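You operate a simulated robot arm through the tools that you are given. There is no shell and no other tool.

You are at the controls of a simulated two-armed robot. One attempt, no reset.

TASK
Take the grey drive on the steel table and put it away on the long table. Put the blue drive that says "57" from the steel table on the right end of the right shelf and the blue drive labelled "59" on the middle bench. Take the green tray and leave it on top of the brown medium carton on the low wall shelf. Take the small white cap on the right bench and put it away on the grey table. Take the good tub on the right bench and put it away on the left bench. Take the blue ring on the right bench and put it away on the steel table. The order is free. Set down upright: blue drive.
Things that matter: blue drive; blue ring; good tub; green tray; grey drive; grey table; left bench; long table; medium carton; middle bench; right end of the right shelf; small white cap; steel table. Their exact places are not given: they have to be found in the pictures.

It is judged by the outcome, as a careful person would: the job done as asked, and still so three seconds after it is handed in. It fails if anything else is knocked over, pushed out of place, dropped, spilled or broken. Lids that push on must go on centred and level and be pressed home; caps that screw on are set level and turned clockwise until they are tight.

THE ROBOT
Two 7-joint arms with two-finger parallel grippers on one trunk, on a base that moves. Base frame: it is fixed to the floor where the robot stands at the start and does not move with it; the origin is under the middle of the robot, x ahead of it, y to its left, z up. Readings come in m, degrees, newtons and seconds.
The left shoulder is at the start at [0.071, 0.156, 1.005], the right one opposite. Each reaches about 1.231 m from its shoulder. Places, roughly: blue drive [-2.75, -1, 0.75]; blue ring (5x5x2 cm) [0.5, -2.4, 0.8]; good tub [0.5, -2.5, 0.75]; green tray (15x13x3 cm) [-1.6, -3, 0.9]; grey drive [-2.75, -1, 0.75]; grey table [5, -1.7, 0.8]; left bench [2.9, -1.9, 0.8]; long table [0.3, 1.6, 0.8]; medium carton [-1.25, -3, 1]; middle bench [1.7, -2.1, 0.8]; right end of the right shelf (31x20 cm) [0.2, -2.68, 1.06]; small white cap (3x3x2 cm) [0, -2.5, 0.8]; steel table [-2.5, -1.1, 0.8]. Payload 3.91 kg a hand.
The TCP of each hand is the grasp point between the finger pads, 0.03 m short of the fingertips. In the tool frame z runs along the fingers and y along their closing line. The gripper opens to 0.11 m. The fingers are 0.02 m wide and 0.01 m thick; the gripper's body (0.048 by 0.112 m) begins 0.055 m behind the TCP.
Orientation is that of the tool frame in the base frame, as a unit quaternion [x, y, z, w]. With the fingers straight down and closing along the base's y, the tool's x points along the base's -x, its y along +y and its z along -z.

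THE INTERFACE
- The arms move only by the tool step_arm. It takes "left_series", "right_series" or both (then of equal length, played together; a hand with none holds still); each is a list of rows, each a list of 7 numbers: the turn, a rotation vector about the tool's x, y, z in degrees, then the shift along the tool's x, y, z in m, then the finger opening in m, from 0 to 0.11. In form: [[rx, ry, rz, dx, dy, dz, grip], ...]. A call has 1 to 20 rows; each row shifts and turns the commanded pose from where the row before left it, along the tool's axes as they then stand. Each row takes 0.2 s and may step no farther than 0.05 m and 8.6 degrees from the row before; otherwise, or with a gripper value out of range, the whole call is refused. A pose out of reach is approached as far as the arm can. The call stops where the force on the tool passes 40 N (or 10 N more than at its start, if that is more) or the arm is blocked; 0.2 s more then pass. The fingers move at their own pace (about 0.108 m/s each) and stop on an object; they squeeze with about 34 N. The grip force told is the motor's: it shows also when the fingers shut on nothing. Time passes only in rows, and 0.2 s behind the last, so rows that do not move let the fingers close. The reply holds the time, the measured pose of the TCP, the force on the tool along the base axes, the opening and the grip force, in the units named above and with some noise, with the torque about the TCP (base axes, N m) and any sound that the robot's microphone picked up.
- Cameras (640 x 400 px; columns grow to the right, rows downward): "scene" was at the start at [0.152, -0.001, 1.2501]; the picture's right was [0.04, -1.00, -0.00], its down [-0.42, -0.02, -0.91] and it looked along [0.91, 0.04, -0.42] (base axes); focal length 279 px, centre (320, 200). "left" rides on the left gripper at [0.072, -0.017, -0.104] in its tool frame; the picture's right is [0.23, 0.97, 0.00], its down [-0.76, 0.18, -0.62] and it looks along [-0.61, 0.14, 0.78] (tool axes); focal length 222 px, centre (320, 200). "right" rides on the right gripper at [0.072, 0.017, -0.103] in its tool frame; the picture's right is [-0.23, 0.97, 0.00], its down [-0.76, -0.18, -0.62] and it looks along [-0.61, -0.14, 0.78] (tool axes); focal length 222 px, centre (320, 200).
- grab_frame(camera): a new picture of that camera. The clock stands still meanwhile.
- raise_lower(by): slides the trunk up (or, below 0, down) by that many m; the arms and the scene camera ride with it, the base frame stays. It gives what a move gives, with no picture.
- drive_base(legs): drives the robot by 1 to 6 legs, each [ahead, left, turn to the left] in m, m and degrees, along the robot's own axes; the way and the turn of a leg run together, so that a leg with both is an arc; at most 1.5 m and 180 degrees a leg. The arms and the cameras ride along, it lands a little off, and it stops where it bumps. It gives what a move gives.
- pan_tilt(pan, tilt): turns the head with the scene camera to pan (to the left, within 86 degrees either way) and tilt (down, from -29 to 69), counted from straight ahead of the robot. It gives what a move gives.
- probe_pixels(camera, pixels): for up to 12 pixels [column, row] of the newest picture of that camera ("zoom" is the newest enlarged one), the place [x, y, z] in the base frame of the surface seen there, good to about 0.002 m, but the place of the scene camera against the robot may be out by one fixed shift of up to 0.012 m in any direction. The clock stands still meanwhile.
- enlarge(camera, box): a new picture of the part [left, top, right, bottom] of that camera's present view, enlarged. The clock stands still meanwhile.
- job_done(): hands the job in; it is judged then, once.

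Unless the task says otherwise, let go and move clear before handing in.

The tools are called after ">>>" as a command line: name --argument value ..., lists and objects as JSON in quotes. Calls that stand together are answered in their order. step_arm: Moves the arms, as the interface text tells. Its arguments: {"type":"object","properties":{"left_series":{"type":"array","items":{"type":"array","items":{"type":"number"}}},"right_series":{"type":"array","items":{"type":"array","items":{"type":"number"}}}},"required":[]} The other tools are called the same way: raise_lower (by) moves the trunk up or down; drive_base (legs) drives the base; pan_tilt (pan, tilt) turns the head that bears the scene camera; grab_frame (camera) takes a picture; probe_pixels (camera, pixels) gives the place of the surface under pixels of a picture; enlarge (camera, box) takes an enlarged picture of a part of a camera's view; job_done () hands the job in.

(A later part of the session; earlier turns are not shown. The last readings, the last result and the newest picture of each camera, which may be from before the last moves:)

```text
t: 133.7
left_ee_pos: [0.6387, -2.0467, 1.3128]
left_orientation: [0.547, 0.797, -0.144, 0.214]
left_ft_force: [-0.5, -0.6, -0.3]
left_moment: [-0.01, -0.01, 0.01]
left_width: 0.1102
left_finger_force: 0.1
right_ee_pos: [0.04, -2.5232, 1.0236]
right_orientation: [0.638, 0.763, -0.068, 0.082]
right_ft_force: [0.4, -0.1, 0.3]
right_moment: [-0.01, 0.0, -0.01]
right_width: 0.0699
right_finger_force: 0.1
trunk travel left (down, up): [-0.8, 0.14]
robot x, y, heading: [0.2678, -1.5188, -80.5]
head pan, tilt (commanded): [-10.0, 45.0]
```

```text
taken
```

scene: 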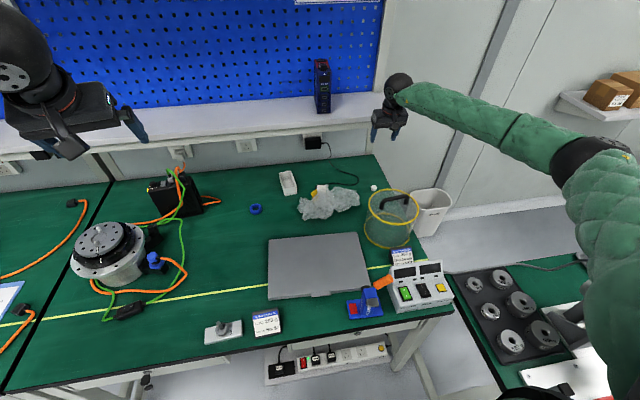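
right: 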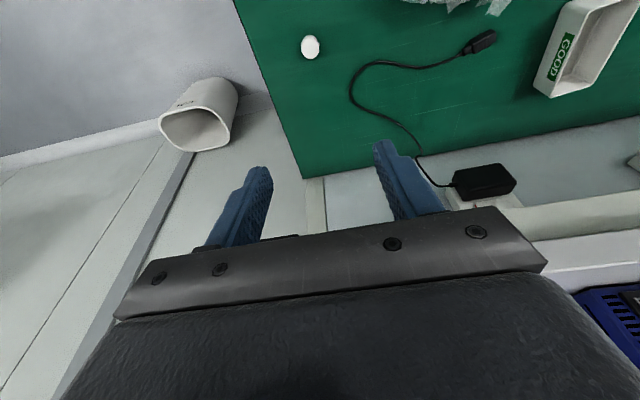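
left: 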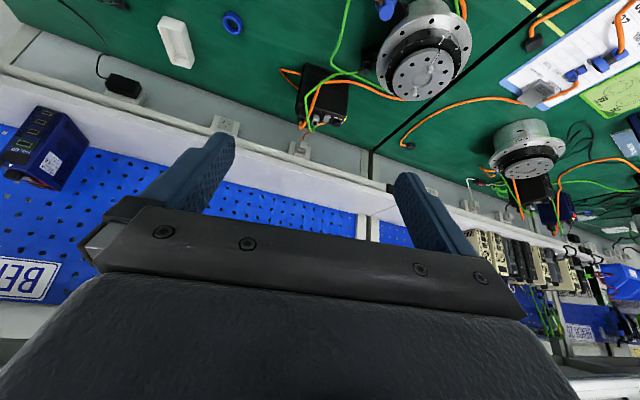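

The tub clearly reads "GOOD". The cap is at (310,47) in the right picture; I probe it.

>>> enlarge --camera "right" --box '[290, 30, 330, 65]'

>>> probe_pixels --camera "right" --pixels '[[310, 49], [303, 47], [318, 48], [310, 56], [311, 40], [340, 55]]'

```text
11.43 times, centred on (310, 48) of right
```

zoom: 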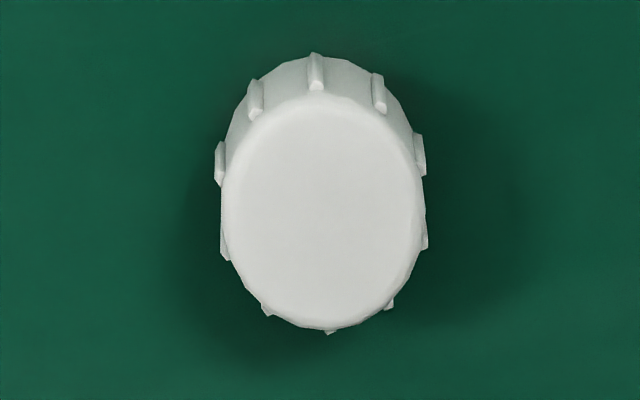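

```text
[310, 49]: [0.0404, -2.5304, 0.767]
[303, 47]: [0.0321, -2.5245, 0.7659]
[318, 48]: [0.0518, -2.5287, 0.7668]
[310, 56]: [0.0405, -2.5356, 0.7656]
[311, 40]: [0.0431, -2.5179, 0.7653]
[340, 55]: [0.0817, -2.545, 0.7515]
```

The hand is centred above the cap to ~1 mm. I descend most of the way.

>>> step_arm --right_series '[[0, 0, 0, 0.0094, 0, 0.044, 0.07], [0, 0, 0, 0.0094, 0, 0.044, 0.07], [0, 0, 0, 0.0094, 0, 0.044, 0.07], [0, 0, 0, 0.0094, 0, 0.044, 0.07], [0, 0, 0, 0.0094, 0, 0.044, 0.07], [0, 0, 0, 0, 0, 0, 0.07]]'

>>> grab_frame --camera "right"

>>> enlarge --camera "scene" --box '[320, 60, 460, 260]'

```text
t: 135.1
left_ee_pos: [0.639, -2.0456, 1.3141]
left_orientation: [0.547, 0.797, -0.145, 0.214]
left_ft_force: [0.0, 0.2, 1.0]
left_moment: [0.0, 0.0, -0.02]
left_width: 0.1098
left_finger_force: 0.0
right_ee_pos: [0.0414, -2.5225, 0.8002]
right_orientation: [0.638, 0.763, -0.067, 0.083]
right_ft_force: [-0.1, -0.1, -0.6]
right_moment: [0.01, 0.0, -0.03]
right_width: 0.0701
right_finger_force: 0.0
trunk travel left (down, up): [-0.8, 0.14]
robot x, y, heading: [0.2683, -1.5178, -80.1]
head pan, tilt (commanded): [-10.0, 45.0]
```

```text
taken
```

right: 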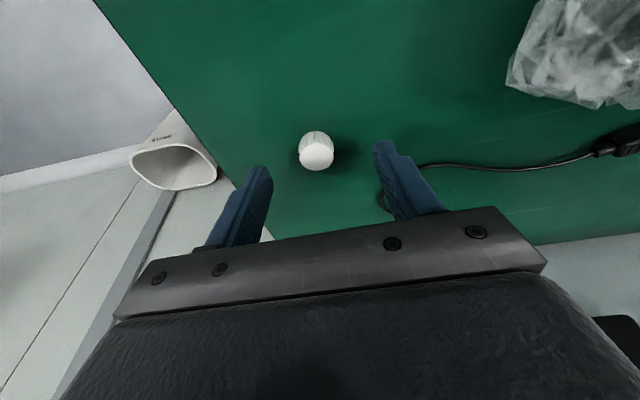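

```text
2.00 times, centred on (390, 160) of scene
```

zoom: 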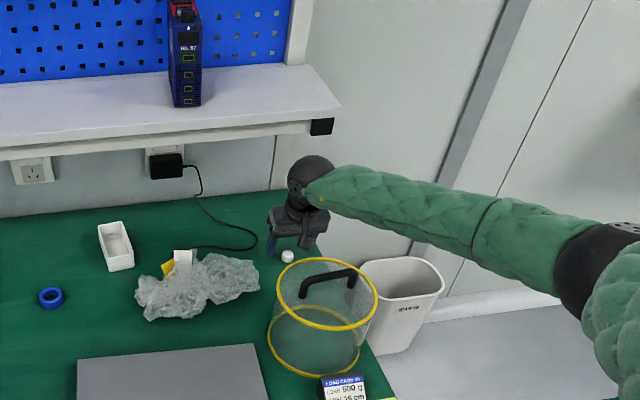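

I verify the cap's place relative to the fingertips from this closer view.

>>> probe_pixels --camera "right" --pixels '[[316, 160], [316, 140], [301, 150], [332, 152], [317, 150], [250, 175], [388, 155]]'

```text
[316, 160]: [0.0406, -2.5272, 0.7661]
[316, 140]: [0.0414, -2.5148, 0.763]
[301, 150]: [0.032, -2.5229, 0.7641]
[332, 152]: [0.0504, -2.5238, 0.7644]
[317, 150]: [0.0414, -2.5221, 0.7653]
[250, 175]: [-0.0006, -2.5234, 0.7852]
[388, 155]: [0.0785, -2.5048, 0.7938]
```

The cap lies between the fingertips. I go down the last 1.4 cm and close.

>>> step_arm --right_series '[[0, 0, 0, 0.0015, 0, 0.007, 0.07], [0, 0, 0, 0.0015, 0, 0.007, 0.07], [0, 0, 0, 0, 0, 0, 0.07], [0, 0, 0, 0, 0, 0, 0.0], [0, 0, 0, 0, 0, 0, 0.0], [0, 0, 0, 0, 0, 0, 0.0], [0, 0, 0, 0, 0, 0, 0.0]]'

>>> grab_frame --camera "right"

```text
t: 136.7
left_ee_pos: [0.6394, -2.0467, 1.3141]
left_orientation: [0.547, 0.797, -0.145, 0.213]
left_ft_force: [-0.3, -0.5, 0.2]
left_moment: [-0.04, 0.0, -0.02]
left_width: 0.1099
left_finger_force: 0.0
right_ee_pos: [0.0418, -2.52, 0.7832]
right_orientation: [0.638, 0.763, -0.067, 0.081]
right_ft_force: [0.7, 0.0, -0.6]
right_moment: [-0.01, -0.02, 0.02]
right_width: 0.0211
right_finger_force: 34.3
trunk travel left (down, up): [-0.8, 0.14]
robot x, y, heading: [0.2658, -1.5132, -80.2]
head pan, tilt (commanded): [-10.0, 45.0]
```

```text
taken
```

right: 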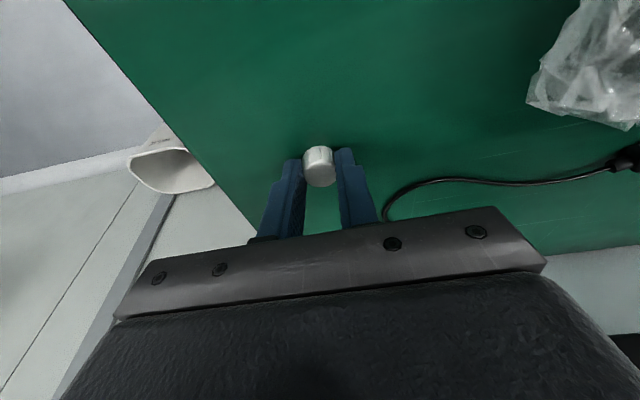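

The gripper stopped at 0.021 m on the cap. I lift a little and check it's held securely.

>>> step_arm --right_series '[[0, 0, 0, -0.0021, 0, -0.0098, 0.0], [0, 0, 0, -0.0042, 0, -0.0196, 0.0], [0, 0, 0, -0.0062, 0, -0.0293, 0.0], [0, 0, 0, 0, 0, 0, 0.0]]'

>>> enlarge --camera "right" --box '[250, 110, 400, 230]'

```text
t: 137.7
left_ee_pos: [0.6389, -2.047, 1.3128]
left_orientation: [0.546, 0.797, -0.144, 0.213]
left_ft_force: [-0.6, -0.7, 0.2]
left_moment: [-0.01, 0.01, 0.02]
left_width: 0.1102
left_finger_force: 0.1
right_ee_pos: [0.0425, -2.5199, 0.8404]
right_orientation: [0.638, 0.763, -0.067, 0.081]
right_ft_force: [0.4, -0.4, -0.8]
right_moment: [-0.03, 0.02, 0.04]
right_width: 0.021
right_finger_force: 33.5
trunk travel left (down, up): [-0.8, 0.14]
robot x, y, heading: [0.264, -1.5151, -80.3]
head pan, tilt (commanded): [-10.0, 45.0]
```

```text
3.33 times, centred on (325, 170) of right
```

zoom: 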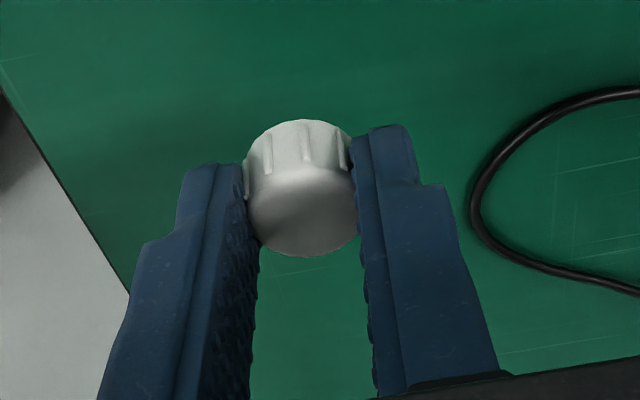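

The cap is held firmly at the fingertips. I lift it to z≈1.05 and pull back over the cover.

>>> step_arm --right_series '[[0, 0, 0, -0.0087, 0, -0.0411, 0.0], [0, 0, 0, -0.0087, 0, -0.0411, 0.0], [0, 0, 0, -0.0087, 0, -0.0411, 0.0], [0, 0, 0, -0.0087, 0, -0.0411, 0.0], [0, 0, 0, -0.0087, 0, -0.0411, 0.0], [0, 0, 0, -0.0095, 0, -0.0445, 0.0], [0, 0, 0, 0.044, 0, -0.0094, 0.0], [0, 0, 0, 0.044, 0, -0.0094, 0.0], [0, 0, 0, 0.044, 0, -0.0094, 0.0], [0, 0, 0, 0.044, 0, -0.0094, 0.0], [0, 0, 0, 0.044, 0, -0.0094, 0.0], [0, 0, 0, 0.044, 0, -0.0094, 0.0], [0, 0, 0, 0.044, 0, -0.0094, 0.0], [0, 0, 0, 0, 0, 0, 0.0]]'

>>> grab_frame --camera "scene"

>>> grab_frame --camera "right"

```text
t: 140.7
left_ee_pos: [0.6399, -2.0482, 1.3125]
left_orientation: [0.547, 0.796, -0.144, 0.213]
left_ft_force: [0.3, -0.6, 0.1]
left_moment: [-0.01, 0.02, 0.0]
left_width: 0.1098
left_finger_force: 0.1
right_ee_pos: [-0.0167, -2.2123, 1.0974]
right_orientation: [0.638, 0.763, -0.068, 0.082]
right_ft_force: [-0.9, -0.3, -0.7]
right_moment: [-0.02, 0.01, 0.04]
right_width: 0.0215
right_finger_force: 33.9
trunk travel left (down, up): [-0.8, 0.14]
robot x, y, heading: [0.2676, -1.5135, -80.3]
head pan, tilt (commanded): [-10.0, 45.0]
```

```text
taken
```

scene: 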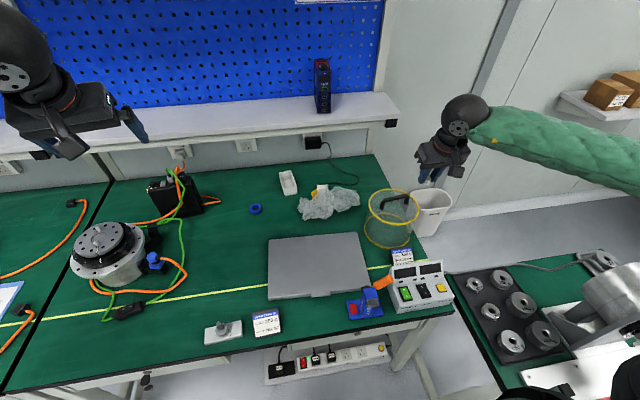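

```text
taken
```

right: 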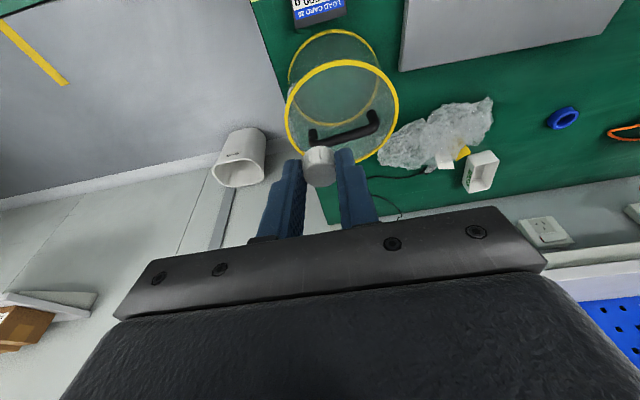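

The cap is held, the cover is untouched. For the tub I check the bubble wrap's extent so the left wrist camera won't brush it.

>>> probe_pixels --camera "right" --pixels '[[490, 105], [490, 120], [470, 130], [455, 110], [440, 160], [460, 152], [430, 120], [410, 150], [385, 155], [450, 135], [480, 160], [492, 180]]'

>>> probe_pixels --camera "scene" --pixels '[[300, 212], [303, 205], [320, 200], [322, 190], [318, 195], [340, 195], [355, 200], [312, 215]]'

```text
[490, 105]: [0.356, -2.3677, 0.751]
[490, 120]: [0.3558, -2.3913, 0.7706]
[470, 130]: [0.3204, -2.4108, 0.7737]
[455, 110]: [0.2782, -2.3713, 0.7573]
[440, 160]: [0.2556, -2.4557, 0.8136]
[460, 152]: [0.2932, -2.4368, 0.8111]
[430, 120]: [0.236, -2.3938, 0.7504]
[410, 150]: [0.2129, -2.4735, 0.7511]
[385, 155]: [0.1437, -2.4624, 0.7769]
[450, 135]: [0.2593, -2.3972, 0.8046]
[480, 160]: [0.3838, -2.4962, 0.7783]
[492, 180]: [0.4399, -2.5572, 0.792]
```

```text
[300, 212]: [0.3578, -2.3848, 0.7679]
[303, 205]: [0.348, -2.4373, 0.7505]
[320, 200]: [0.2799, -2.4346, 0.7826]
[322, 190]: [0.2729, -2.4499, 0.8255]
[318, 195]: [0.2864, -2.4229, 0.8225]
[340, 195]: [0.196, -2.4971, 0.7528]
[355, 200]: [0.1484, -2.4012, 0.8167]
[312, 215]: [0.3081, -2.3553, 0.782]
```

I measure the wrist ball's offset from the TCP on the right hand to judge shelf clearance.

>>> probe_pixels --camera "scene" --pixels '[[465, 112], [450, 112], [480, 112], [465, 97], [445, 130], [440, 155], [425, 160], [462, 165]]'

```text
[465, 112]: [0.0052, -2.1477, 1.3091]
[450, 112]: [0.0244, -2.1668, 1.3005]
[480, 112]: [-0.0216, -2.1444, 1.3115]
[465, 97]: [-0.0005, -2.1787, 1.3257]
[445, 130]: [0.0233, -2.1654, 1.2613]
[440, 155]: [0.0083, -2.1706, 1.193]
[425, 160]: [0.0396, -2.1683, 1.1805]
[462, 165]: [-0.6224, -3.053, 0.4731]
```

The ball sits ~7 cm back and 17 cm up at 30° tilt, leaving ~2 cm to the shelf edge—acceptable. I bring the left hand in front of and above the tub.

>>> step_arm --left_series '[[1.65, 0, 2.86, 0, 0, 0, 0.11], [0, 0, 0, -0.0066, -0.0249, 0.036, 0.11], [0, 0, 0, -0.0066, -0.0249, 0.036, 0.11], [0, 0, 0, -0.0066, -0.0249, 0.036, 0.11], [0, 0, 0, -0.0066, -0.0249, 0.036, 0.11], [0, 0, 0, -0.0066, -0.0249, 0.036, 0.11], [0, 0, 0, -0.0066, -0.0249, 0.036, 0.11], [0, 0, 0, -0.0066, -0.0249, 0.036, 0.11], [0, 0, 0, -0.0066, -0.0249, 0.036, 0.11], [0, 0, 0, -0.0066, -0.0249, 0.036, 0.11], [0, 0, 0, -0.0066, -0.0249, 0.036, 0.11], [0, 0, 0, -0.0066, -0.0249, 0.036, 0.11], [0, 0, 0, -0.0066, -0.0249, 0.036, 0.11], [0, 0, 0, -0.0066, -0.0249, 0.036, 0.11], [0, 0, 0, 0, 0, 0, 0.11]]'

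>>> grab_frame --camera "left"

>>> grab_frame --camera "scene"

```text
t: 143.9
left_ee_pos: [0.4255, -2.4382, 0.9498]
left_orientation: [0.57, 0.78, -0.152, 0.208]
left_ft_force: [0.0, 0.5, 0.4]
left_moment: [0.0, -0.02, 0.03]
left_width: 0.11
left_finger_force: 0.0
right_ee_pos: [-0.0157, -2.2103, 1.098]
right_orientation: [0.638, 0.763, -0.068, 0.082]
right_ft_force: [0.1, 0.8, -0.1]
right_moment: [0.0, 0.01, 0.0]
right_width: 0.0214
right_finger_force: 33.9
trunk travel left (down, up): [-0.8, 0.14]
robot x, y, heading: [0.2659, -1.5166, -80.1]
head pan, tilt (commanded): [-10.0, 45.0]
```

```text
taken
```

left: 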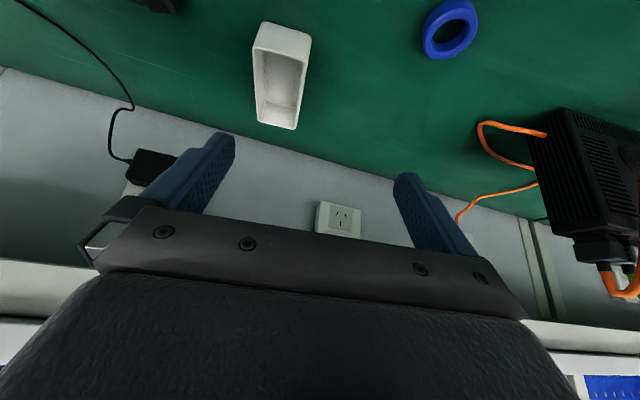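

```text
taken
```

scene: 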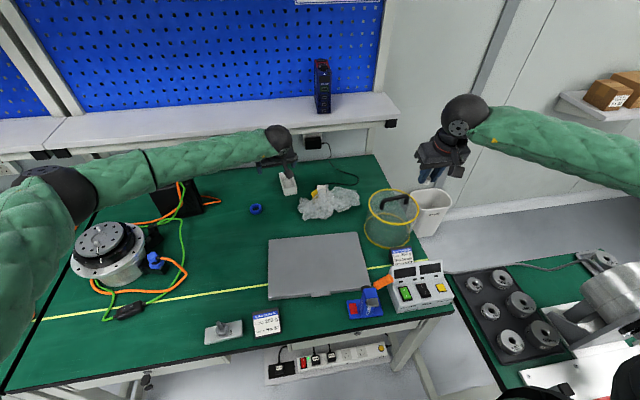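

The left elbow (45,185) is near the actuator on the bench; I check its clearance and re-probe the tub.

>>> probe_pixels --camera "scene" --pixels '[[45, 180], [60, 215], [110, 190], [80, 225], [100, 240], [180, 160], [20, 230], [130, 180], [185, 190]]'

>>> probe_pixels --camera "left" --pixels '[[265, 25], [308, 38], [258, 120], [294, 128], [280, 70], [280, 30]]'

```text
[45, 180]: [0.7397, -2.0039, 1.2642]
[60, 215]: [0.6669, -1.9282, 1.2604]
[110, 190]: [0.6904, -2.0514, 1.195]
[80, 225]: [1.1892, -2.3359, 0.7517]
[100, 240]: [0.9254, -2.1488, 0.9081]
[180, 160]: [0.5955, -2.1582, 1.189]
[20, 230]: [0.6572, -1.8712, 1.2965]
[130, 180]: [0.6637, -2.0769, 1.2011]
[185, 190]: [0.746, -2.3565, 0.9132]
```

```text
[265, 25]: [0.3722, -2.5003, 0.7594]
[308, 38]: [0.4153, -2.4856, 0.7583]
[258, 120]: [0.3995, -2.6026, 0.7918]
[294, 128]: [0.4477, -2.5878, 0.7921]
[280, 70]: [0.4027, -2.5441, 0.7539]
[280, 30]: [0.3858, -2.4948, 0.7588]
```

Elbow underside is well above the actuator (0.91). I align laterally and come down to just above the tub's rim.

>>> step_arm --left_series '[[0, 0, 0, 0, -0.0478, 0, 0.11], [0, 0, 0, 0.0042, 0, 0.0452, 0.11], [0, 0, 0, 0.0042, 0, 0.0452, 0.11], [0, 0, 0, 0.0035, 0, 0.038, 0.11], [0, 0, 0, 0, 0, 0, 0.11]]'

>>> grab_frame --camera "left"

>>> enlarge --camera "scene" --box '[220, 100, 360, 230]'

```text
t: 145.1
left_ee_pos: [0.3969, -2.5028, 0.8311]
left_orientation: [0.57, 0.78, -0.151, 0.209]
left_ft_force: [0.2, -0.5, 0.5]
left_moment: [0.02, 0.03, -0.01]
left_width: 0.1099
left_finger_force: 0.0
right_ee_pos: [-0.0154, -2.2115, 1.0985]
right_orientation: [0.638, 0.763, -0.068, 0.082]
right_ft_force: [0.3, -0.9, -0.2]
right_moment: [-0.01, 0.0, -0.01]
right_width: 0.0213
right_finger_force: 34.1
trunk travel left (down, up): [-0.8, 0.14]
robot x, y, heading: [0.2665, -1.517, -80.1]
head pan, tilt (commanded): [-10.0, 45.0]
```

```text
taken
```

left: 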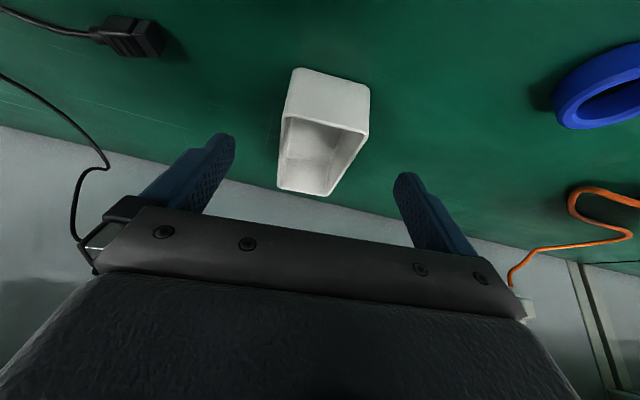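

```text
3.08 times, centred on (290, 165) of scene
```

zoom: 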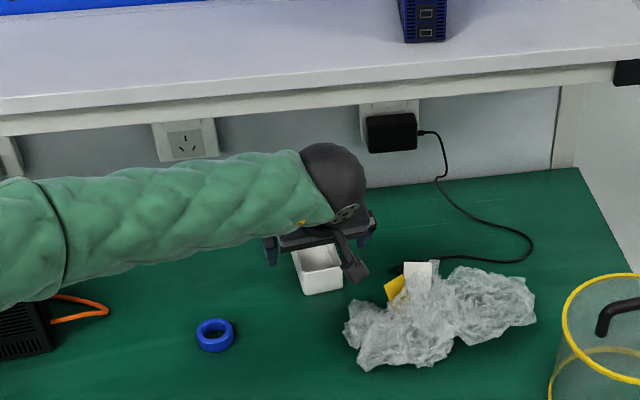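

The tub is centred between the fingers. I go down the last 4.6 cm and close on it.

>>> step_arm --left_series '[[0, 0, 0, 0.0015, -0.0005, 0.0255, 0.11], [0, 0, 0, 0.0015, -0.0005, 0.0255, 0.11], [0, 0, 0, 0, 0, 0, 0.11]]'

>>> grab_frame --camera "left"

```text
t: 145.9
left_ee_pos: [0.4029, -2.5248, 0.7873]
left_orientation: [0.569, 0.781, -0.15, 0.209]
left_ft_force: [-0.5, -0.3, -0.4]
left_moment: [0.0, -0.01, 0.04]
left_width: 0.11
left_finger_force: 0.0
right_ee_pos: [-0.0151, -2.2113, 1.0969]
right_orientation: [0.637, 0.763, -0.067, 0.082]
right_ft_force: [0.4, -0.9, -0.5]
right_moment: [0.01, -0.01, 0.03]
right_width: 0.0212
right_finger_force: 34.2
trunk travel left (down, up): [-0.8, 0.14]
robot x, y, heading: [0.2682, -1.5174, -80.2]
head pan, tilt (commanded): [-10.0, 45.0]
```

```text
taken
```

left: 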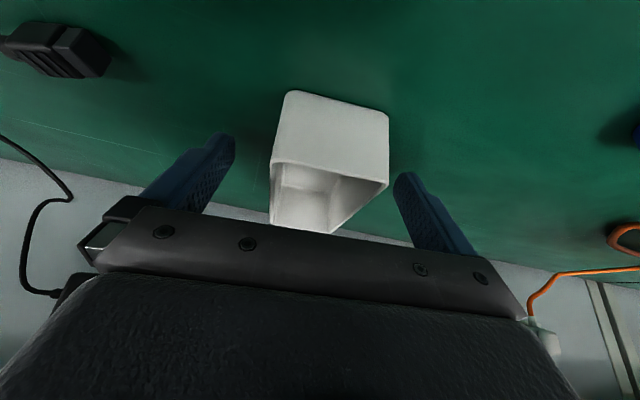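

>>> step_arm --left_series '[[0, 0, 0, 0, 0, 0, 0.0], [0, 0, 0, 0, 0, 0, 0.0], [0, 0, 0, 0, 0, 0, 0.0], [0, 0, 0, 0, 0, 0, 0.0], [0, 0, 0, -0.005, 0, -0.0087, 0.0], [0, 0, 0, -0.01, 0, -0.0173, 0.0], [0, 0, 0, 0, 0, 0, 0.0]]'

>>> grab_frame --camera "left"

```text
t: 147.5
left_ee_pos: [0.4018, -2.5256, 0.8155]
left_orientation: [0.57, 0.781, -0.15, 0.209]
left_ft_force: [0.1, -0.4, -1.3]
left_moment: [0.05, 0.0, 0.02]
left_width: 0.0555
left_finger_force: 33.8
right_ee_pos: [-0.0157, -2.2123, 1.097]
right_orientation: [0.637, 0.763, -0.067, 0.082]
right_ft_force: [-0.4, 0.8, 0.1]
right_moment: [0.02, 0.0, 0.0]
right_width: 0.0213
right_finger_force: 33.4
trunk travel left (down, up): [-0.8, 0.14]
robot x, y, heading: [0.2642, -1.5128, -80.4]
head pan, tilt (commanded): [-10.0, 45.0]
```

```text
taken
```

left: 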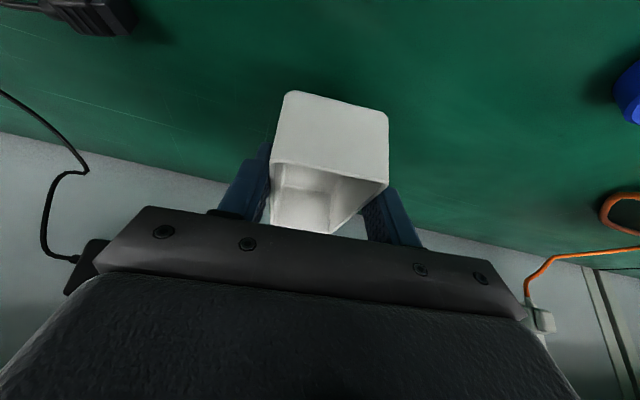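

The tub is held (0.0555 m). I lift it back and up, away from the shelf and wrap.

>>> step_arm --left_series '[[0, 0, 0, 0.006, 0, -0.0495, 0.0], [0, 0, 0, 0.006, 0, -0.0495, 0.0], [0, 0, 0, 0.006, 0, -0.0495, 0.0], [0, 0, 0, 0.006, 0, -0.0495, 0.0], [0, 0, 0, 0.006, 0, -0.0495, 0.0], [0, 0, 0, 0.006, 0, -0.0495, 0.0], [0, 0, 0, 0.03, 0.02, -0.02, 0.0], [0, 0, 0, 0.03, 0.02, -0.02, 0.0], [0, 0, 0, 0.03, 0.02, -0.02, 0.0], [0, 0, 0, 0, 0, 0, 0.0]]'

>>> drive_base --legs '[[-0.5, 0, 0]]'

>>> grab_frame --camera "scene"

```text
t: 149.7
left_ee_pos: [0.3744, -2.2349, 1.0654]
left_orientation: [0.57, 0.78, -0.151, 0.208]
left_ft_force: [1.2, 1.7, -1.6]
left_moment: [0.04, 0.02, -0.02]
left_width: 0.0555
left_finger_force: 34.1
right_ee_pos: [-0.0152, -2.2128, 1.0961]
right_orientation: [0.637, 0.763, -0.067, 0.082]
right_ft_force: [0.4, -0.2, -0.4]
right_moment: [0.0, -0.02, -0.01]
right_width: 0.0213
right_finger_force: 33.9
trunk travel left (down, up): [-0.8, 0.14]
robot x, y, heading: [0.2626, -1.5154, -80.0]
head pan, tilt (commanded): [-10.0, 45.0]
```

```text
t: 152.7
left_ee_pos: [0.2869, -1.7446, 1.0651]
left_orientation: [0.574, 0.778, -0.151, 0.207]
left_ft_force: [-0.3, -0.4, -1.4]
left_moment: [0.02, 0.0, 0.01]
left_width: 0.0554
left_finger_force: 33.7
right_ee_pos: [-0.1042, -1.7183, 1.0982]
right_orientation: [0.641, 0.76, -0.068, 0.081]
right_ft_force: [-0.2, 0.7, 0.5]
right_moment: [0.03, 0.02, -0.03]
right_width: 0.0214
right_finger_force: 34.2
trunk travel left (down, up): [-0.8, 0.14]
robot x, y, heading: [0.1819, -1.024, -80.4]
head pan, tilt (commanded): [-10.0, 45.0]
```

```text
taken
```

scene: 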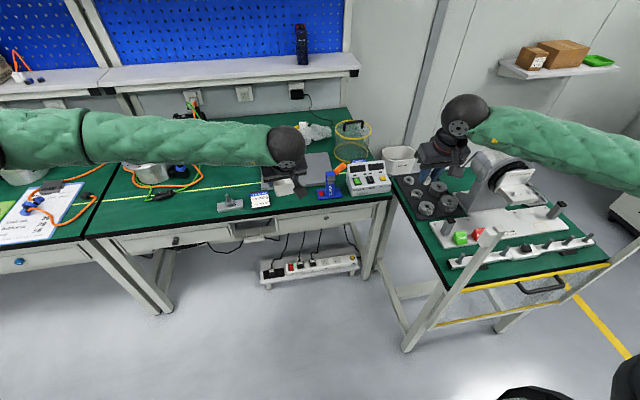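

Both items are held and clear. I slide left along the benches to the left bench (26).

>>> drive_base --legs '[[0, 1.25, 0], [0, 1.2, 0]]'

>>> pan_tilt --pan 10 --tilt 35

>>> grab_frame --camera "scene"

```text
t: 164.6
left_ee_pos: [2.6842, -1.3743, 1.0643]
left_orientation: [0.578, 0.775, -0.152, 0.207]
left_ft_force: [0.4, -0.2, -1.2]
left_moment: [0.01, -0.02, -0.02]
left_width: 0.0557
left_finger_force: 34.2
right_ee_pos: [2.2935, -1.342, 1.097]
right_orientation: [0.646, 0.756, -0.068, 0.081]
right_ft_force: [0.2, -0.8, -0.6]
right_moment: [0.02, 0.01, 0.02]
right_width: 0.0214
right_finger_force: 34.3
trunk travel left (down, up): [-0.8, 0.14]
robot x, y, heading: [2.5886, -0.6543, -81.5]
head pan, tilt (commanded): [-10.0, 45.0]
```

```text
t: 165.4
left_ee_pos: [2.6824, -1.3742, 1.0658]
left_orientation: [0.578, 0.774, -0.153, 0.207]
left_ft_force: [-0.2, -0.4, -0.9]
left_moment: [0.07, -0.01, 0.04]
left_width: 0.0552
left_finger_force: 34.0
right_ee_pos: [2.293, -1.3422, 1.0972]
right_orientation: [0.645, 0.757, -0.068, 0.081]
right_ft_force: [0.0, -0.2, 0.3]
right_moment: [0.02, -0.05, 0.04]
right_width: 0.0214
right_finger_force: 34.0
trunk travel left (down, up): [-0.8, 0.14]
robot x, y, heading: [2.591, -0.6531, -81.3]
head pan, tilt (commanded): [10.0, 35.0]
```

```text
taken
```

scene: 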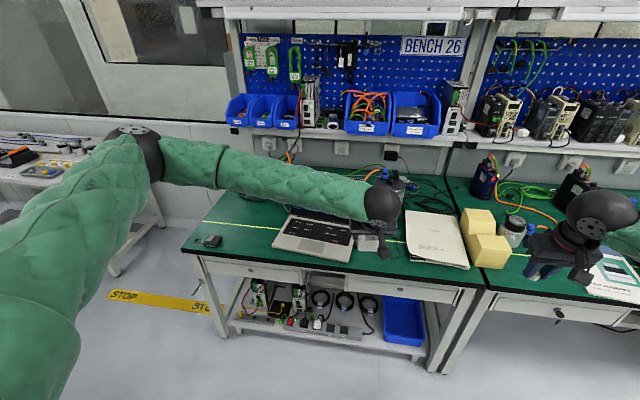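

The left bench has free mat left of the laptop around (245,225), with a mouse at (212,241). I probe that area.

>>> enlarge --camera "scene" --box '[180, 180, 300, 280]'

>>> probe_pixels --camera "scene" --pixels '[[245, 225], [240, 245], [212, 241], [260, 220], [275, 245], [190, 250], [240, 258], [265, 250], [250, 205], [285, 225], [225, 215]]'

```text
4.00 times, centred on (240, 230) of scene
```

zoom: 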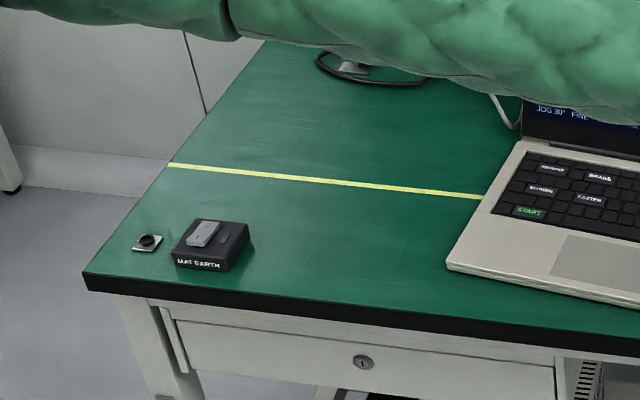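

```text
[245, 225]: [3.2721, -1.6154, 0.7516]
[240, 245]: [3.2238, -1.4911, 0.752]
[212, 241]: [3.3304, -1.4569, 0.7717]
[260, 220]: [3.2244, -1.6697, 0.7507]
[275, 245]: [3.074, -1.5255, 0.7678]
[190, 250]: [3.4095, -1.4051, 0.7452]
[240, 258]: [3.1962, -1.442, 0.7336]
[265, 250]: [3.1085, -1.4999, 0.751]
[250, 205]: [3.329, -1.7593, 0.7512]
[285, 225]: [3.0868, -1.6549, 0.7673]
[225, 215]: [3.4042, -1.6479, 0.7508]
```

There's free mat around (3.21,-1.58) between the small "MAT EARTH" box and the laptop. I slide left 0.49 m and ahead 0.25 m to bring the tub over it.

>>> drive_base --legs '[[0, 0.487, 0], [0.25, 0, 0]]'

>>> grab_frame --camera "left"

>>> grab_frame --camera "scene"

```text
t: 169.6
left_ee_pos: [3.1925, -1.5483, 1.0652]
left_orientation: [0.573, 0.779, -0.151, 0.208]
left_ft_force: [-0.7, -0.3, -0.6]
left_moment: [0.04, 0.02, -0.01]
left_width: 0.0559
left_finger_force: 34.0
right_ee_pos: [2.8003, -1.5239, 1.0969]
right_orientation: [0.641, 0.761, -0.068, 0.08]
right_ft_force: [-0.3, -0.5, -0.6]
right_moment: [-0.02, 0.01, 0.04]
right_width: 0.0214
right_finger_force: 33.9
trunk travel left (down, up): [-0.8, 0.14]
robot x, y, heading: [3.0862, -0.8296, -80.5]
head pan, tilt (commanded): [10.0, 35.0]
```

```text
taken
```

left: 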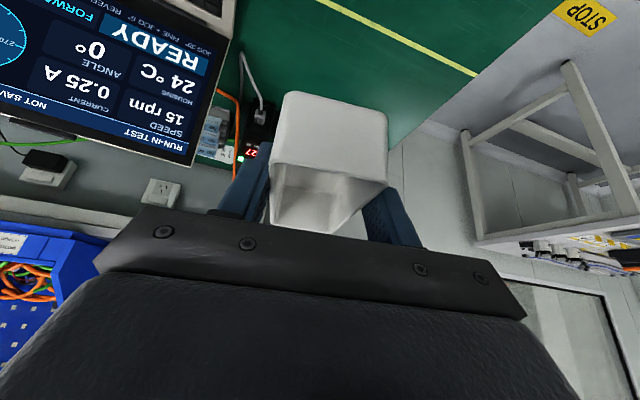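

```text
taken
```

scene: 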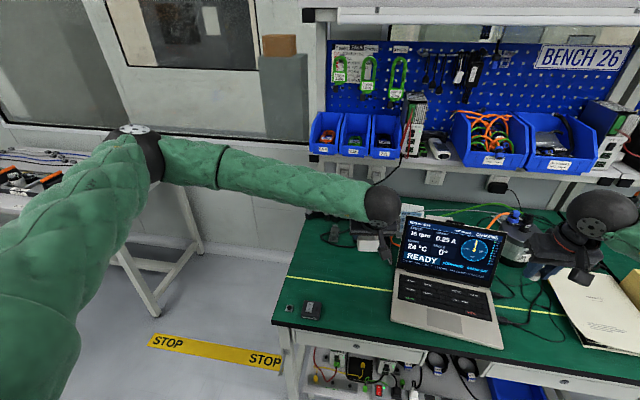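

The tub is above the mat but close to the laptop's left edge; I probe the laptop's edge and the free area.

>>> probe_pixels --camera "scene" --pixels '[[393, 312], [398, 275], [403, 222], [350, 290], [340, 310], [370, 290], [312, 310], [330, 270], [345, 240], [300, 300]]'

>>> probe_pixels --camera "left" --pixels '[[190, 160], [232, 10], [420, 60], [400, 120], [300, 60], [480, 72], [255, 80]]'

```text
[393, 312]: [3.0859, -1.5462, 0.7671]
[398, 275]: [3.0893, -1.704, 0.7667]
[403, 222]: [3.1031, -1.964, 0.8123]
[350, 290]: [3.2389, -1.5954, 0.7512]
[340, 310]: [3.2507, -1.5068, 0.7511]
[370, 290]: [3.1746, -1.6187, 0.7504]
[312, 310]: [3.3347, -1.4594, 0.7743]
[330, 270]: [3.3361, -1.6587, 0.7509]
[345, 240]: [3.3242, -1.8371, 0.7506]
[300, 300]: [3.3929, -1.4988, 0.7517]
```

```text
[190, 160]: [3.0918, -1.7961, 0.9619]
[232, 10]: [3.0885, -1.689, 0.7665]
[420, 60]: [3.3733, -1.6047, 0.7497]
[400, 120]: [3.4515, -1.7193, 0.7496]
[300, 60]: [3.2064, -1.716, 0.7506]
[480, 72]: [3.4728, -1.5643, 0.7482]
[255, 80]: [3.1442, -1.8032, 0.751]
```

The laptop's left edge is x≈3.09, so I shift ~3.5 cm further left while lowering the tub to ~1.3 cm above the mat.

>>> step_arm --left_series '[[0, 0, 0, 0.0196, 0.0057, 0.0397, 0.0], [0, 0, 0, 0.0196, 0.0057, 0.0397, 0.0], [0, 0, 0, 0.0196, 0.0057, 0.0397, 0.0], [0, 0, 0, 0.0196, 0.0057, 0.0397, 0.0], [0, 0, 0, 0.0196, 0.0057, 0.0397, 0.0], [0, 0, 0, 0.0196, 0.0057, 0.0397, 0.0], [0, 0, 0, 0, 0, 0, 0.0]]'

>>> grab_frame --camera "left"

>>> grab_frame --camera "scene"

```text
t: 171.2
left_ee_pos: [3.2309, -1.5518, 0.7992]
left_orientation: [0.572, 0.778, -0.152, 0.209]
left_ft_force: [-0.1, 0.2, -1.3]
left_moment: [0.05, -0.01, 0.01]
left_width: 0.0558
left_finger_force: 33.9
right_ee_pos: [2.8002, -1.523, 1.0978]
right_orientation: [0.641, 0.761, -0.067, 0.082]
right_ft_force: [0.1, -1.1, -0.7]
right_moment: [0.0, -0.01, 0.01]
right_width: 0.0209
right_finger_force: 34.1
trunk travel left (down, up): [-0.8, 0.14]
robot x, y, heading: [3.0842, -0.8306, -80.5]
head pan, tilt (commanded): [10.0, 35.0]
```

```text
taken
```

left: 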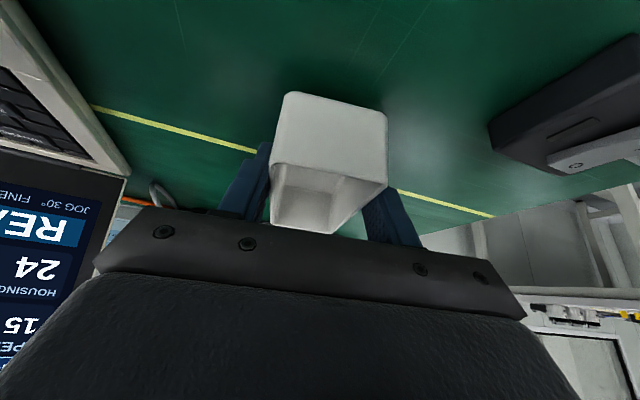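

```text
taken
```

scene: 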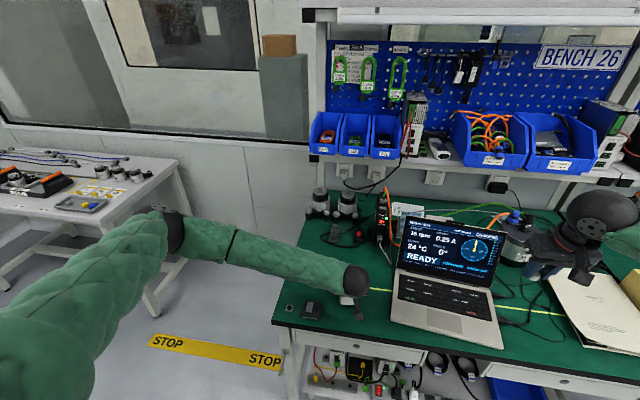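

The tub hovers just over clear mat, between laptop and earth box. I lower gently.

>>> step_arm --left_series '[[0, 0, 0, 0.0025, 0, 0.0043, 0.0], [0, 0, 0, 0.0015, 0, 0.0026, 0.0], [0, 0, 0, 0.001, 0, 0.0017, 0.0], [0, 0, 0, 0, 0, 0, 0.0]]'

```text
t: 172.2
left_ee_pos: [3.2292, -1.5532, 0.7895]
left_orientation: [0.572, 0.779, -0.151, 0.208]
left_ft_force: [-0.7, -0.2, -1.2]
left_moment: [0.01, 0.02, 0.02]
left_width: 0.0555
left_finger_force: 33.5
right_ee_pos: [2.8011, -1.5241, 1.0975]
right_orientation: [0.64, 0.761, -0.067, 0.081]
right_ft_force: [1.2, -0.4, 0.0]
right_moment: [0.0, 0.04, 0.01]
right_width: 0.0212
right_finger_force: 34.1
trunk travel left (down, up): [-0.8, 0.14]
robot x, y, heading: [3.0898, -0.8245, -80.4]
head pan, tilt (commanded): [10.0, 35.0]
```

>>> step_arm --left_series '[[0, 0, 0, 0.0008, 0, 0.0013, 0.0], [0, 0, 0, 0.0008, 0, 0.0013, 0.0], [0, 0, 0, 0, 0, 0, 0.0]]'

```text
t: 173.0
left_ee_pos: [3.2295, -1.5539, 0.7867]
left_orientation: [0.573, 0.778, -0.151, 0.208]
left_ft_force: [0.3, 0.3, -1.0]
left_moment: [0.04, 0.01, 0.02]
left_width: 0.0556
left_finger_force: 33.8
right_ee_pos: [2.8002, -1.5232, 1.0975]
right_orientation: [0.641, 0.76, -0.068, 0.081]
right_ft_force: [0.7, -0.6, -0.3]
right_moment: [0.03, 0.0, 0.0]
right_width: 0.0213
right_finger_force: 34.1
trunk travel left (down, up): [-0.8, 0.14]
robot x, y, heading: [3.0851, -0.8335, -80.5]
head pan, tilt (commanded): [10.0, 35.0]
```

>>> step_arm --left_series '[[0, 0, 0, 0.0006, 0, 0.001, 0.0], [0, 0, 0, 0.0006, 0, 0.001, 0.0], [0, 0, 0, 0, 0, 0, 0.0]]'

```text
t: 173.8
left_ee_pos: [3.2292, -1.5539, 0.787]
left_orientation: [0.571, 0.779, -0.152, 0.21]
left_ft_force: [4.1, 0.7, 16.0]
left_moment: [0.42, 0.25, -0.02]
left_width: 0.0555
left_finger_force: 34.0
right_ee_pos: [2.8015, -1.5217, 1.0994]
right_orientation: [0.639, 0.762, -0.068, 0.082]
right_ft_force: [-0.6, 0.9, 0.1]
right_moment: [-0.02, -0.01, -0.01]
right_width: 0.0214
right_finger_force: 34.0
trunk travel left (down, up): [-0.8, 0.14]
robot x, y, heading: [3.0864, -0.8317, -80.3]
head pan, tilt (commanded): [10.0, 35.0]
```

The tub touches the bench (16 N push). I ease off 1 mm and open the fingers.

>>> step_arm --left_series '[[0, 0, 0, -0.0005, 0, -0.0009, 0.0], [0, 0, 0, 0, 0, 0, 0.06], [0, 0, 0, 0, 0, 0, 0.07], [0, 0, 0, 0, 0, 0, 0.09], [0, 0, 0, 0, 0, 0, 0.1], [0, 0, 0, 0, 0, 0, 0.1]]'

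>>> grab_frame --camera "left"

```text
t: 175.2
left_ee_pos: [3.2292, -1.5548, 0.7855]
left_orientation: [0.572, 0.779, -0.151, 0.208]
left_ft_force: [0.6, 0.7, 1.1]
left_moment: [0.02, 0.01, 0.01]
left_width: 0.1
left_finger_force: 0.1
right_ee_pos: [2.8013, -1.5221, 1.0976]
right_orientation: [0.64, 0.761, -0.067, 0.082]
right_ft_force: [-0.4, -0.5, -0.6]
right_moment: [0.0, -0.03, -0.02]
right_width: 0.0217
right_finger_force: 34.4
trunk travel left (down, up): [-0.8, 0.14]
robot x, y, heading: [3.0873, -0.8305, -80.4]
head pan, tilt (commanded): [10.0, 35.0]
```

```text
taken
```

left: 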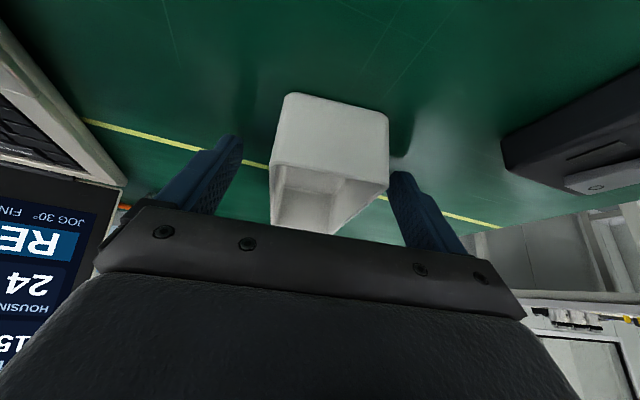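

The tub stands free. I lift the left hand straight up.

>>> step_arm --left_series '[[0, 0, 0, -0.01, 0, -0.0173, 0.11], [0, 0, 0, -0.0225, 0, -0.039, 0.11], [0, 0, 0, -0.0225, 0, -0.039, 0.11], [0, 0, 0, -0.0225, 0, -0.039, 0.11], [0, 0, 0, -0.0225, 0, -0.039, 0.11], [0, 0, 0, -0.0225, 0, -0.039, 0.11], [0, 0, 0, 0, 0, 0, 0.11]]'

>>> drive_base --legs '[[-0.4, 0, 0]]'

>>> grab_frame --camera "scene"

```text
t: 176.8
left_ee_pos: [3.2328, -1.5552, 1.0303]
left_orientation: [0.572, 0.779, -0.151, 0.208]
left_ft_force: [0.4, 0.4, -0.3]
left_moment: [-0.04, -0.04, -0.02]
left_width: 0.1098
left_finger_force: 0.1
right_ee_pos: [2.8013, -1.5236, 1.0961]
right_orientation: [0.641, 0.761, -0.068, 0.081]
right_ft_force: [0.0, -0.5, -0.5]
right_moment: [-0.01, 0.02, 0.01]
right_width: 0.0216
right_finger_force: 34.3
trunk travel left (down, up): [-0.8, 0.14]
robot x, y, heading: [3.0869, -0.829, -80.4]
head pan, tilt (commanded): [10.0, 35.0]
```

```text
t: 179.3
left_ee_pos: [3.1578, -1.1539, 1.0319]
left_orientation: [0.578, 0.774, -0.153, 0.207]
left_ft_force: [-0.1, -0.5, -0.2]
left_moment: [0.03, 0.02, -0.01]
left_width: 0.1101
left_finger_force: 0.2
right_ee_pos: [2.7271, -1.1152, 1.0976]
right_orientation: [0.645, 0.757, -0.068, 0.082]
right_ft_force: [0.5, -0.3, 0.9]
right_moment: [0.0, 0.02, -0.01]
right_width: 0.0214
right_finger_force: 33.8
trunk travel left (down, up): [-0.8, 0.14]
robot x, y, heading: [3.0247, -0.4262, -81.4]
head pan, tilt (commanded): [10.0, 35.0]
```

```text
taken
```

scene: 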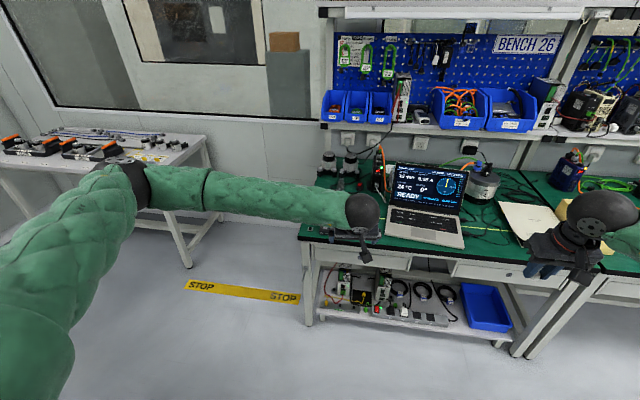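

The left-hand table in view (0–210, 130–200) may be the grey table; I pan left to examine it.

>>> pan_tilt --pan 45 --tilt 25

>>> grab_frame --camera "scene"

>>> probe_pixels --camera "scene" --pixels '[[200, 150], [300, 165], [250, 165], [350, 160], [150, 150], [380, 165], [280, 150]]'

```text
t: 180.3
left_ee_pos: [3.1571, -1.1552, 1.0315]
left_orientation: [0.579, 0.774, -0.152, 0.207]
left_ft_force: [0.1, 0.3, 0.6]
left_moment: [0.01, -0.03, -0.02]
left_width: 0.1101
left_finger_force: 0.0
right_ee_pos: [2.7272, -1.1161, 1.0971]
right_orientation: [0.646, 0.756, -0.068, 0.08]
right_ft_force: [-0.9, -0.3, 0.2]
right_moment: [-0.01, 0.01, 0.0]
right_width: 0.0211
right_finger_force: 33.8
trunk travel left (down, up): [-0.8, 0.14]
robot x, y, heading: [3.0199, -0.426, -81.2]
head pan, tilt (commanded): [45.0, 25.0]
```

```text
taken
```

scene: 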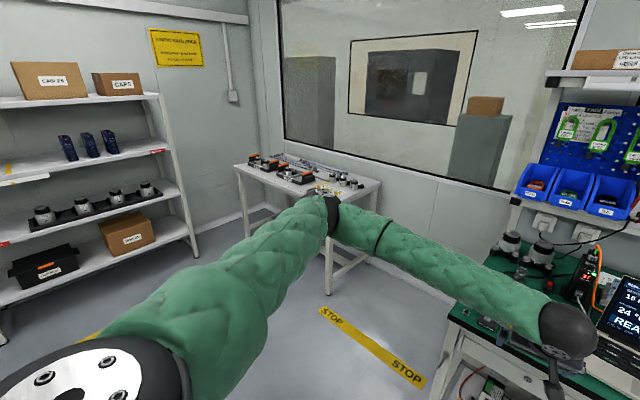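

```text
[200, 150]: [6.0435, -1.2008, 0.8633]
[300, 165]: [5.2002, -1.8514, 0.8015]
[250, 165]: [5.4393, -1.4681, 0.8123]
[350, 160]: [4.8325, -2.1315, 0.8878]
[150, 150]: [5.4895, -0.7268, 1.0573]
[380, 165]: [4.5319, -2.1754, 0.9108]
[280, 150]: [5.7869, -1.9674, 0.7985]
```

The grey table is the one around (235–380, 155–190), near (5.2,-1.7). I turn left 46° and drive toward it.

>>> drive_base --legs '[[0, 0, 46], [0.8, 0, 0]]'

>>> pan_tilt --pan 0 --tilt 25

>>> grab_frame --camera "scene"

```text
t: 182.6
left_ee_pos: [3.5784, -0.8994, 1.0362]
left_orientation: [0.286, 0.922, -0.076, 0.25]
left_ft_force: [-1.6, -0.9, 0.8]
left_moment: [0.1, -0.09, 0.05]
left_width: 0.1099
left_finger_force: 0.1
right_ee_pos: [3.2259, -1.1417, 1.1015]
right_orientation: [0.352, 0.929, -0.037, 0.104]
right_ft_force: [-1.5, 0.2, -1.1]
right_moment: [-0.02, -0.17, 0.03]
right_width: 0.0215
right_finger_force: 33.9
trunk travel left (down, up): [-0.8, 0.14]
robot x, y, heading: [3.0312, -0.4286, -41.7]
head pan, tilt (commanded): [45.0, 25.0]
stopped in leg 1: the robot was blocked; the commanded pose is now the measured one
```

```text
t: 183.7
left_ee_pos: [3.589, -0.8991, 1.0345]
left_orientation: [0.278, 0.925, -0.071, 0.249]
left_ft_force: [0.8, 0.2, -1.1]
left_moment: [0.0, 0.01, -0.03]
left_width: 0.1097
left_finger_force: 0.1
right_ee_pos: [3.2366, -1.1484, 1.0981]
right_orientation: [0.346, 0.932, -0.034, 0.101]
right_ft_force: [0.1, -0.7, -1.1]
right_moment: [0.01, 0.05, 0.0]
right_width: 0.0216
right_finger_force: 34.1
trunk travel left (down, up): [-0.8, 0.14]
robot x, y, heading: [3.0259, -0.4315, -40.8]
head pan, tilt (commanded): [0.0, 25.0]
```

```text
taken
```

scene: 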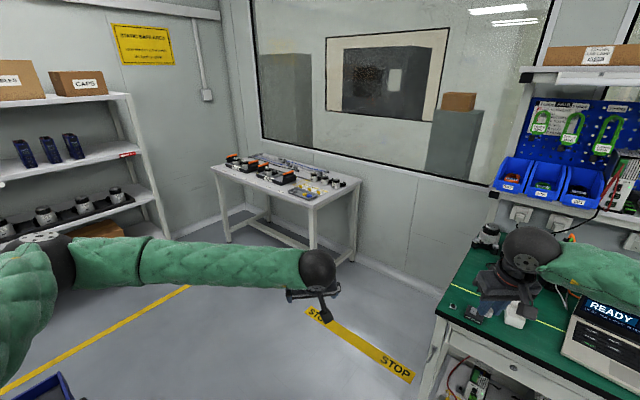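

Something blocked the turn; a blue corner shows at bottom-left (45,390) — the blue cart. I look left to see it.

>>> pan_tilt --pan 60 --tilt 45

>>> grab_frame --camera "scene"

>>> pan_tilt --pan 86 --tilt 35

>>> grab_frame --camera "scene"

```text
t: 185.0
left_ee_pos: [3.5892, -0.8979, 1.033]
left_orientation: [0.274, 0.926, -0.071, 0.249]
left_ft_force: [0.2, -0.3, -0.1]
left_moment: [0.0, 0.0, -0.03]
left_width: 0.1099
left_finger_force: 0.1
right_ee_pos: [3.2403, -1.1494, 1.0971]
right_orientation: [0.343, 0.933, -0.034, 0.102]
right_ft_force: [0.2, 0.5, 0.1]
right_moment: [-0.03, -0.02, 0.0]
right_width: 0.0214
right_finger_force: 34.9
trunk travel left (down, up): [-0.8, 0.14]
robot x, y, heading: [3.0211, -0.4309, -40.7]
head pan, tilt (commanded): [60.0, 45.0]
```

```text
taken
```

scene: 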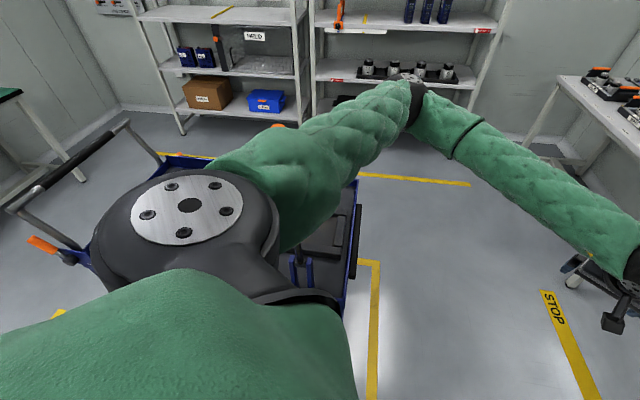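

```text
t: 185.9
left_ee_pos: [3.5881, -0.8977, 1.0342]
left_orientation: [0.274, 0.926, -0.07, 0.25]
left_ft_force: [0.3, 0.3, -0.5]
left_moment: [0.0, -0.04, 0.0]
left_width: 0.1101
left_finger_force: 0.2
right_ee_pos: [3.2394, -1.1496, 1.0966]
right_orientation: [0.342, 0.933, -0.034, 0.102]
right_ft_force: [-0.3, 0.8, 0.6]
right_moment: [0.03, -0.05, 0.02]
right_width: 0.0215
right_finger_force: 34.2
trunk travel left (down, up): [-0.8, 0.14]
robot x, y, heading: [3.0206, -0.4318, -40.5]
head pan, tilt (commanded): [85.9, 35.0]
```

```text
taken
```

scene: 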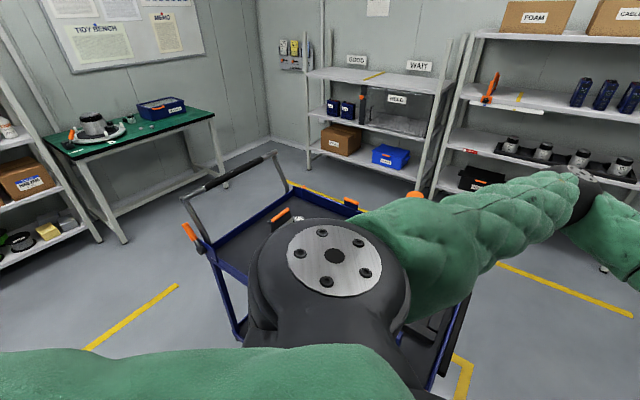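

The cart stands close at my left-rear; my base bumped it while turning. I probe where the cart is now compared with its floor markings.

>>> probe_pixels --camera "scene" --pixels '[[200, 243], [185, 198], [272, 158], [285, 190], [355, 205], [440, 370], [240, 335], [180, 288], [90, 345], [465, 362], [365, 208], [430, 330]]'

```text
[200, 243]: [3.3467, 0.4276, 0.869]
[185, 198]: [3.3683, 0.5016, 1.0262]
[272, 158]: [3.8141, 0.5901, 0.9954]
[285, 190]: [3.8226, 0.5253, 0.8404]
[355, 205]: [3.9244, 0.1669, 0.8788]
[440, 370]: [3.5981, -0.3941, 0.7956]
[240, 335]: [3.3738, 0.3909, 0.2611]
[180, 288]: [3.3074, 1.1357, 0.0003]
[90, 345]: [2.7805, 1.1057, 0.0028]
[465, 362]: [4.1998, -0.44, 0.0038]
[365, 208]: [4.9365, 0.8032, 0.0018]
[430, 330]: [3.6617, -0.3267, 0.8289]
```

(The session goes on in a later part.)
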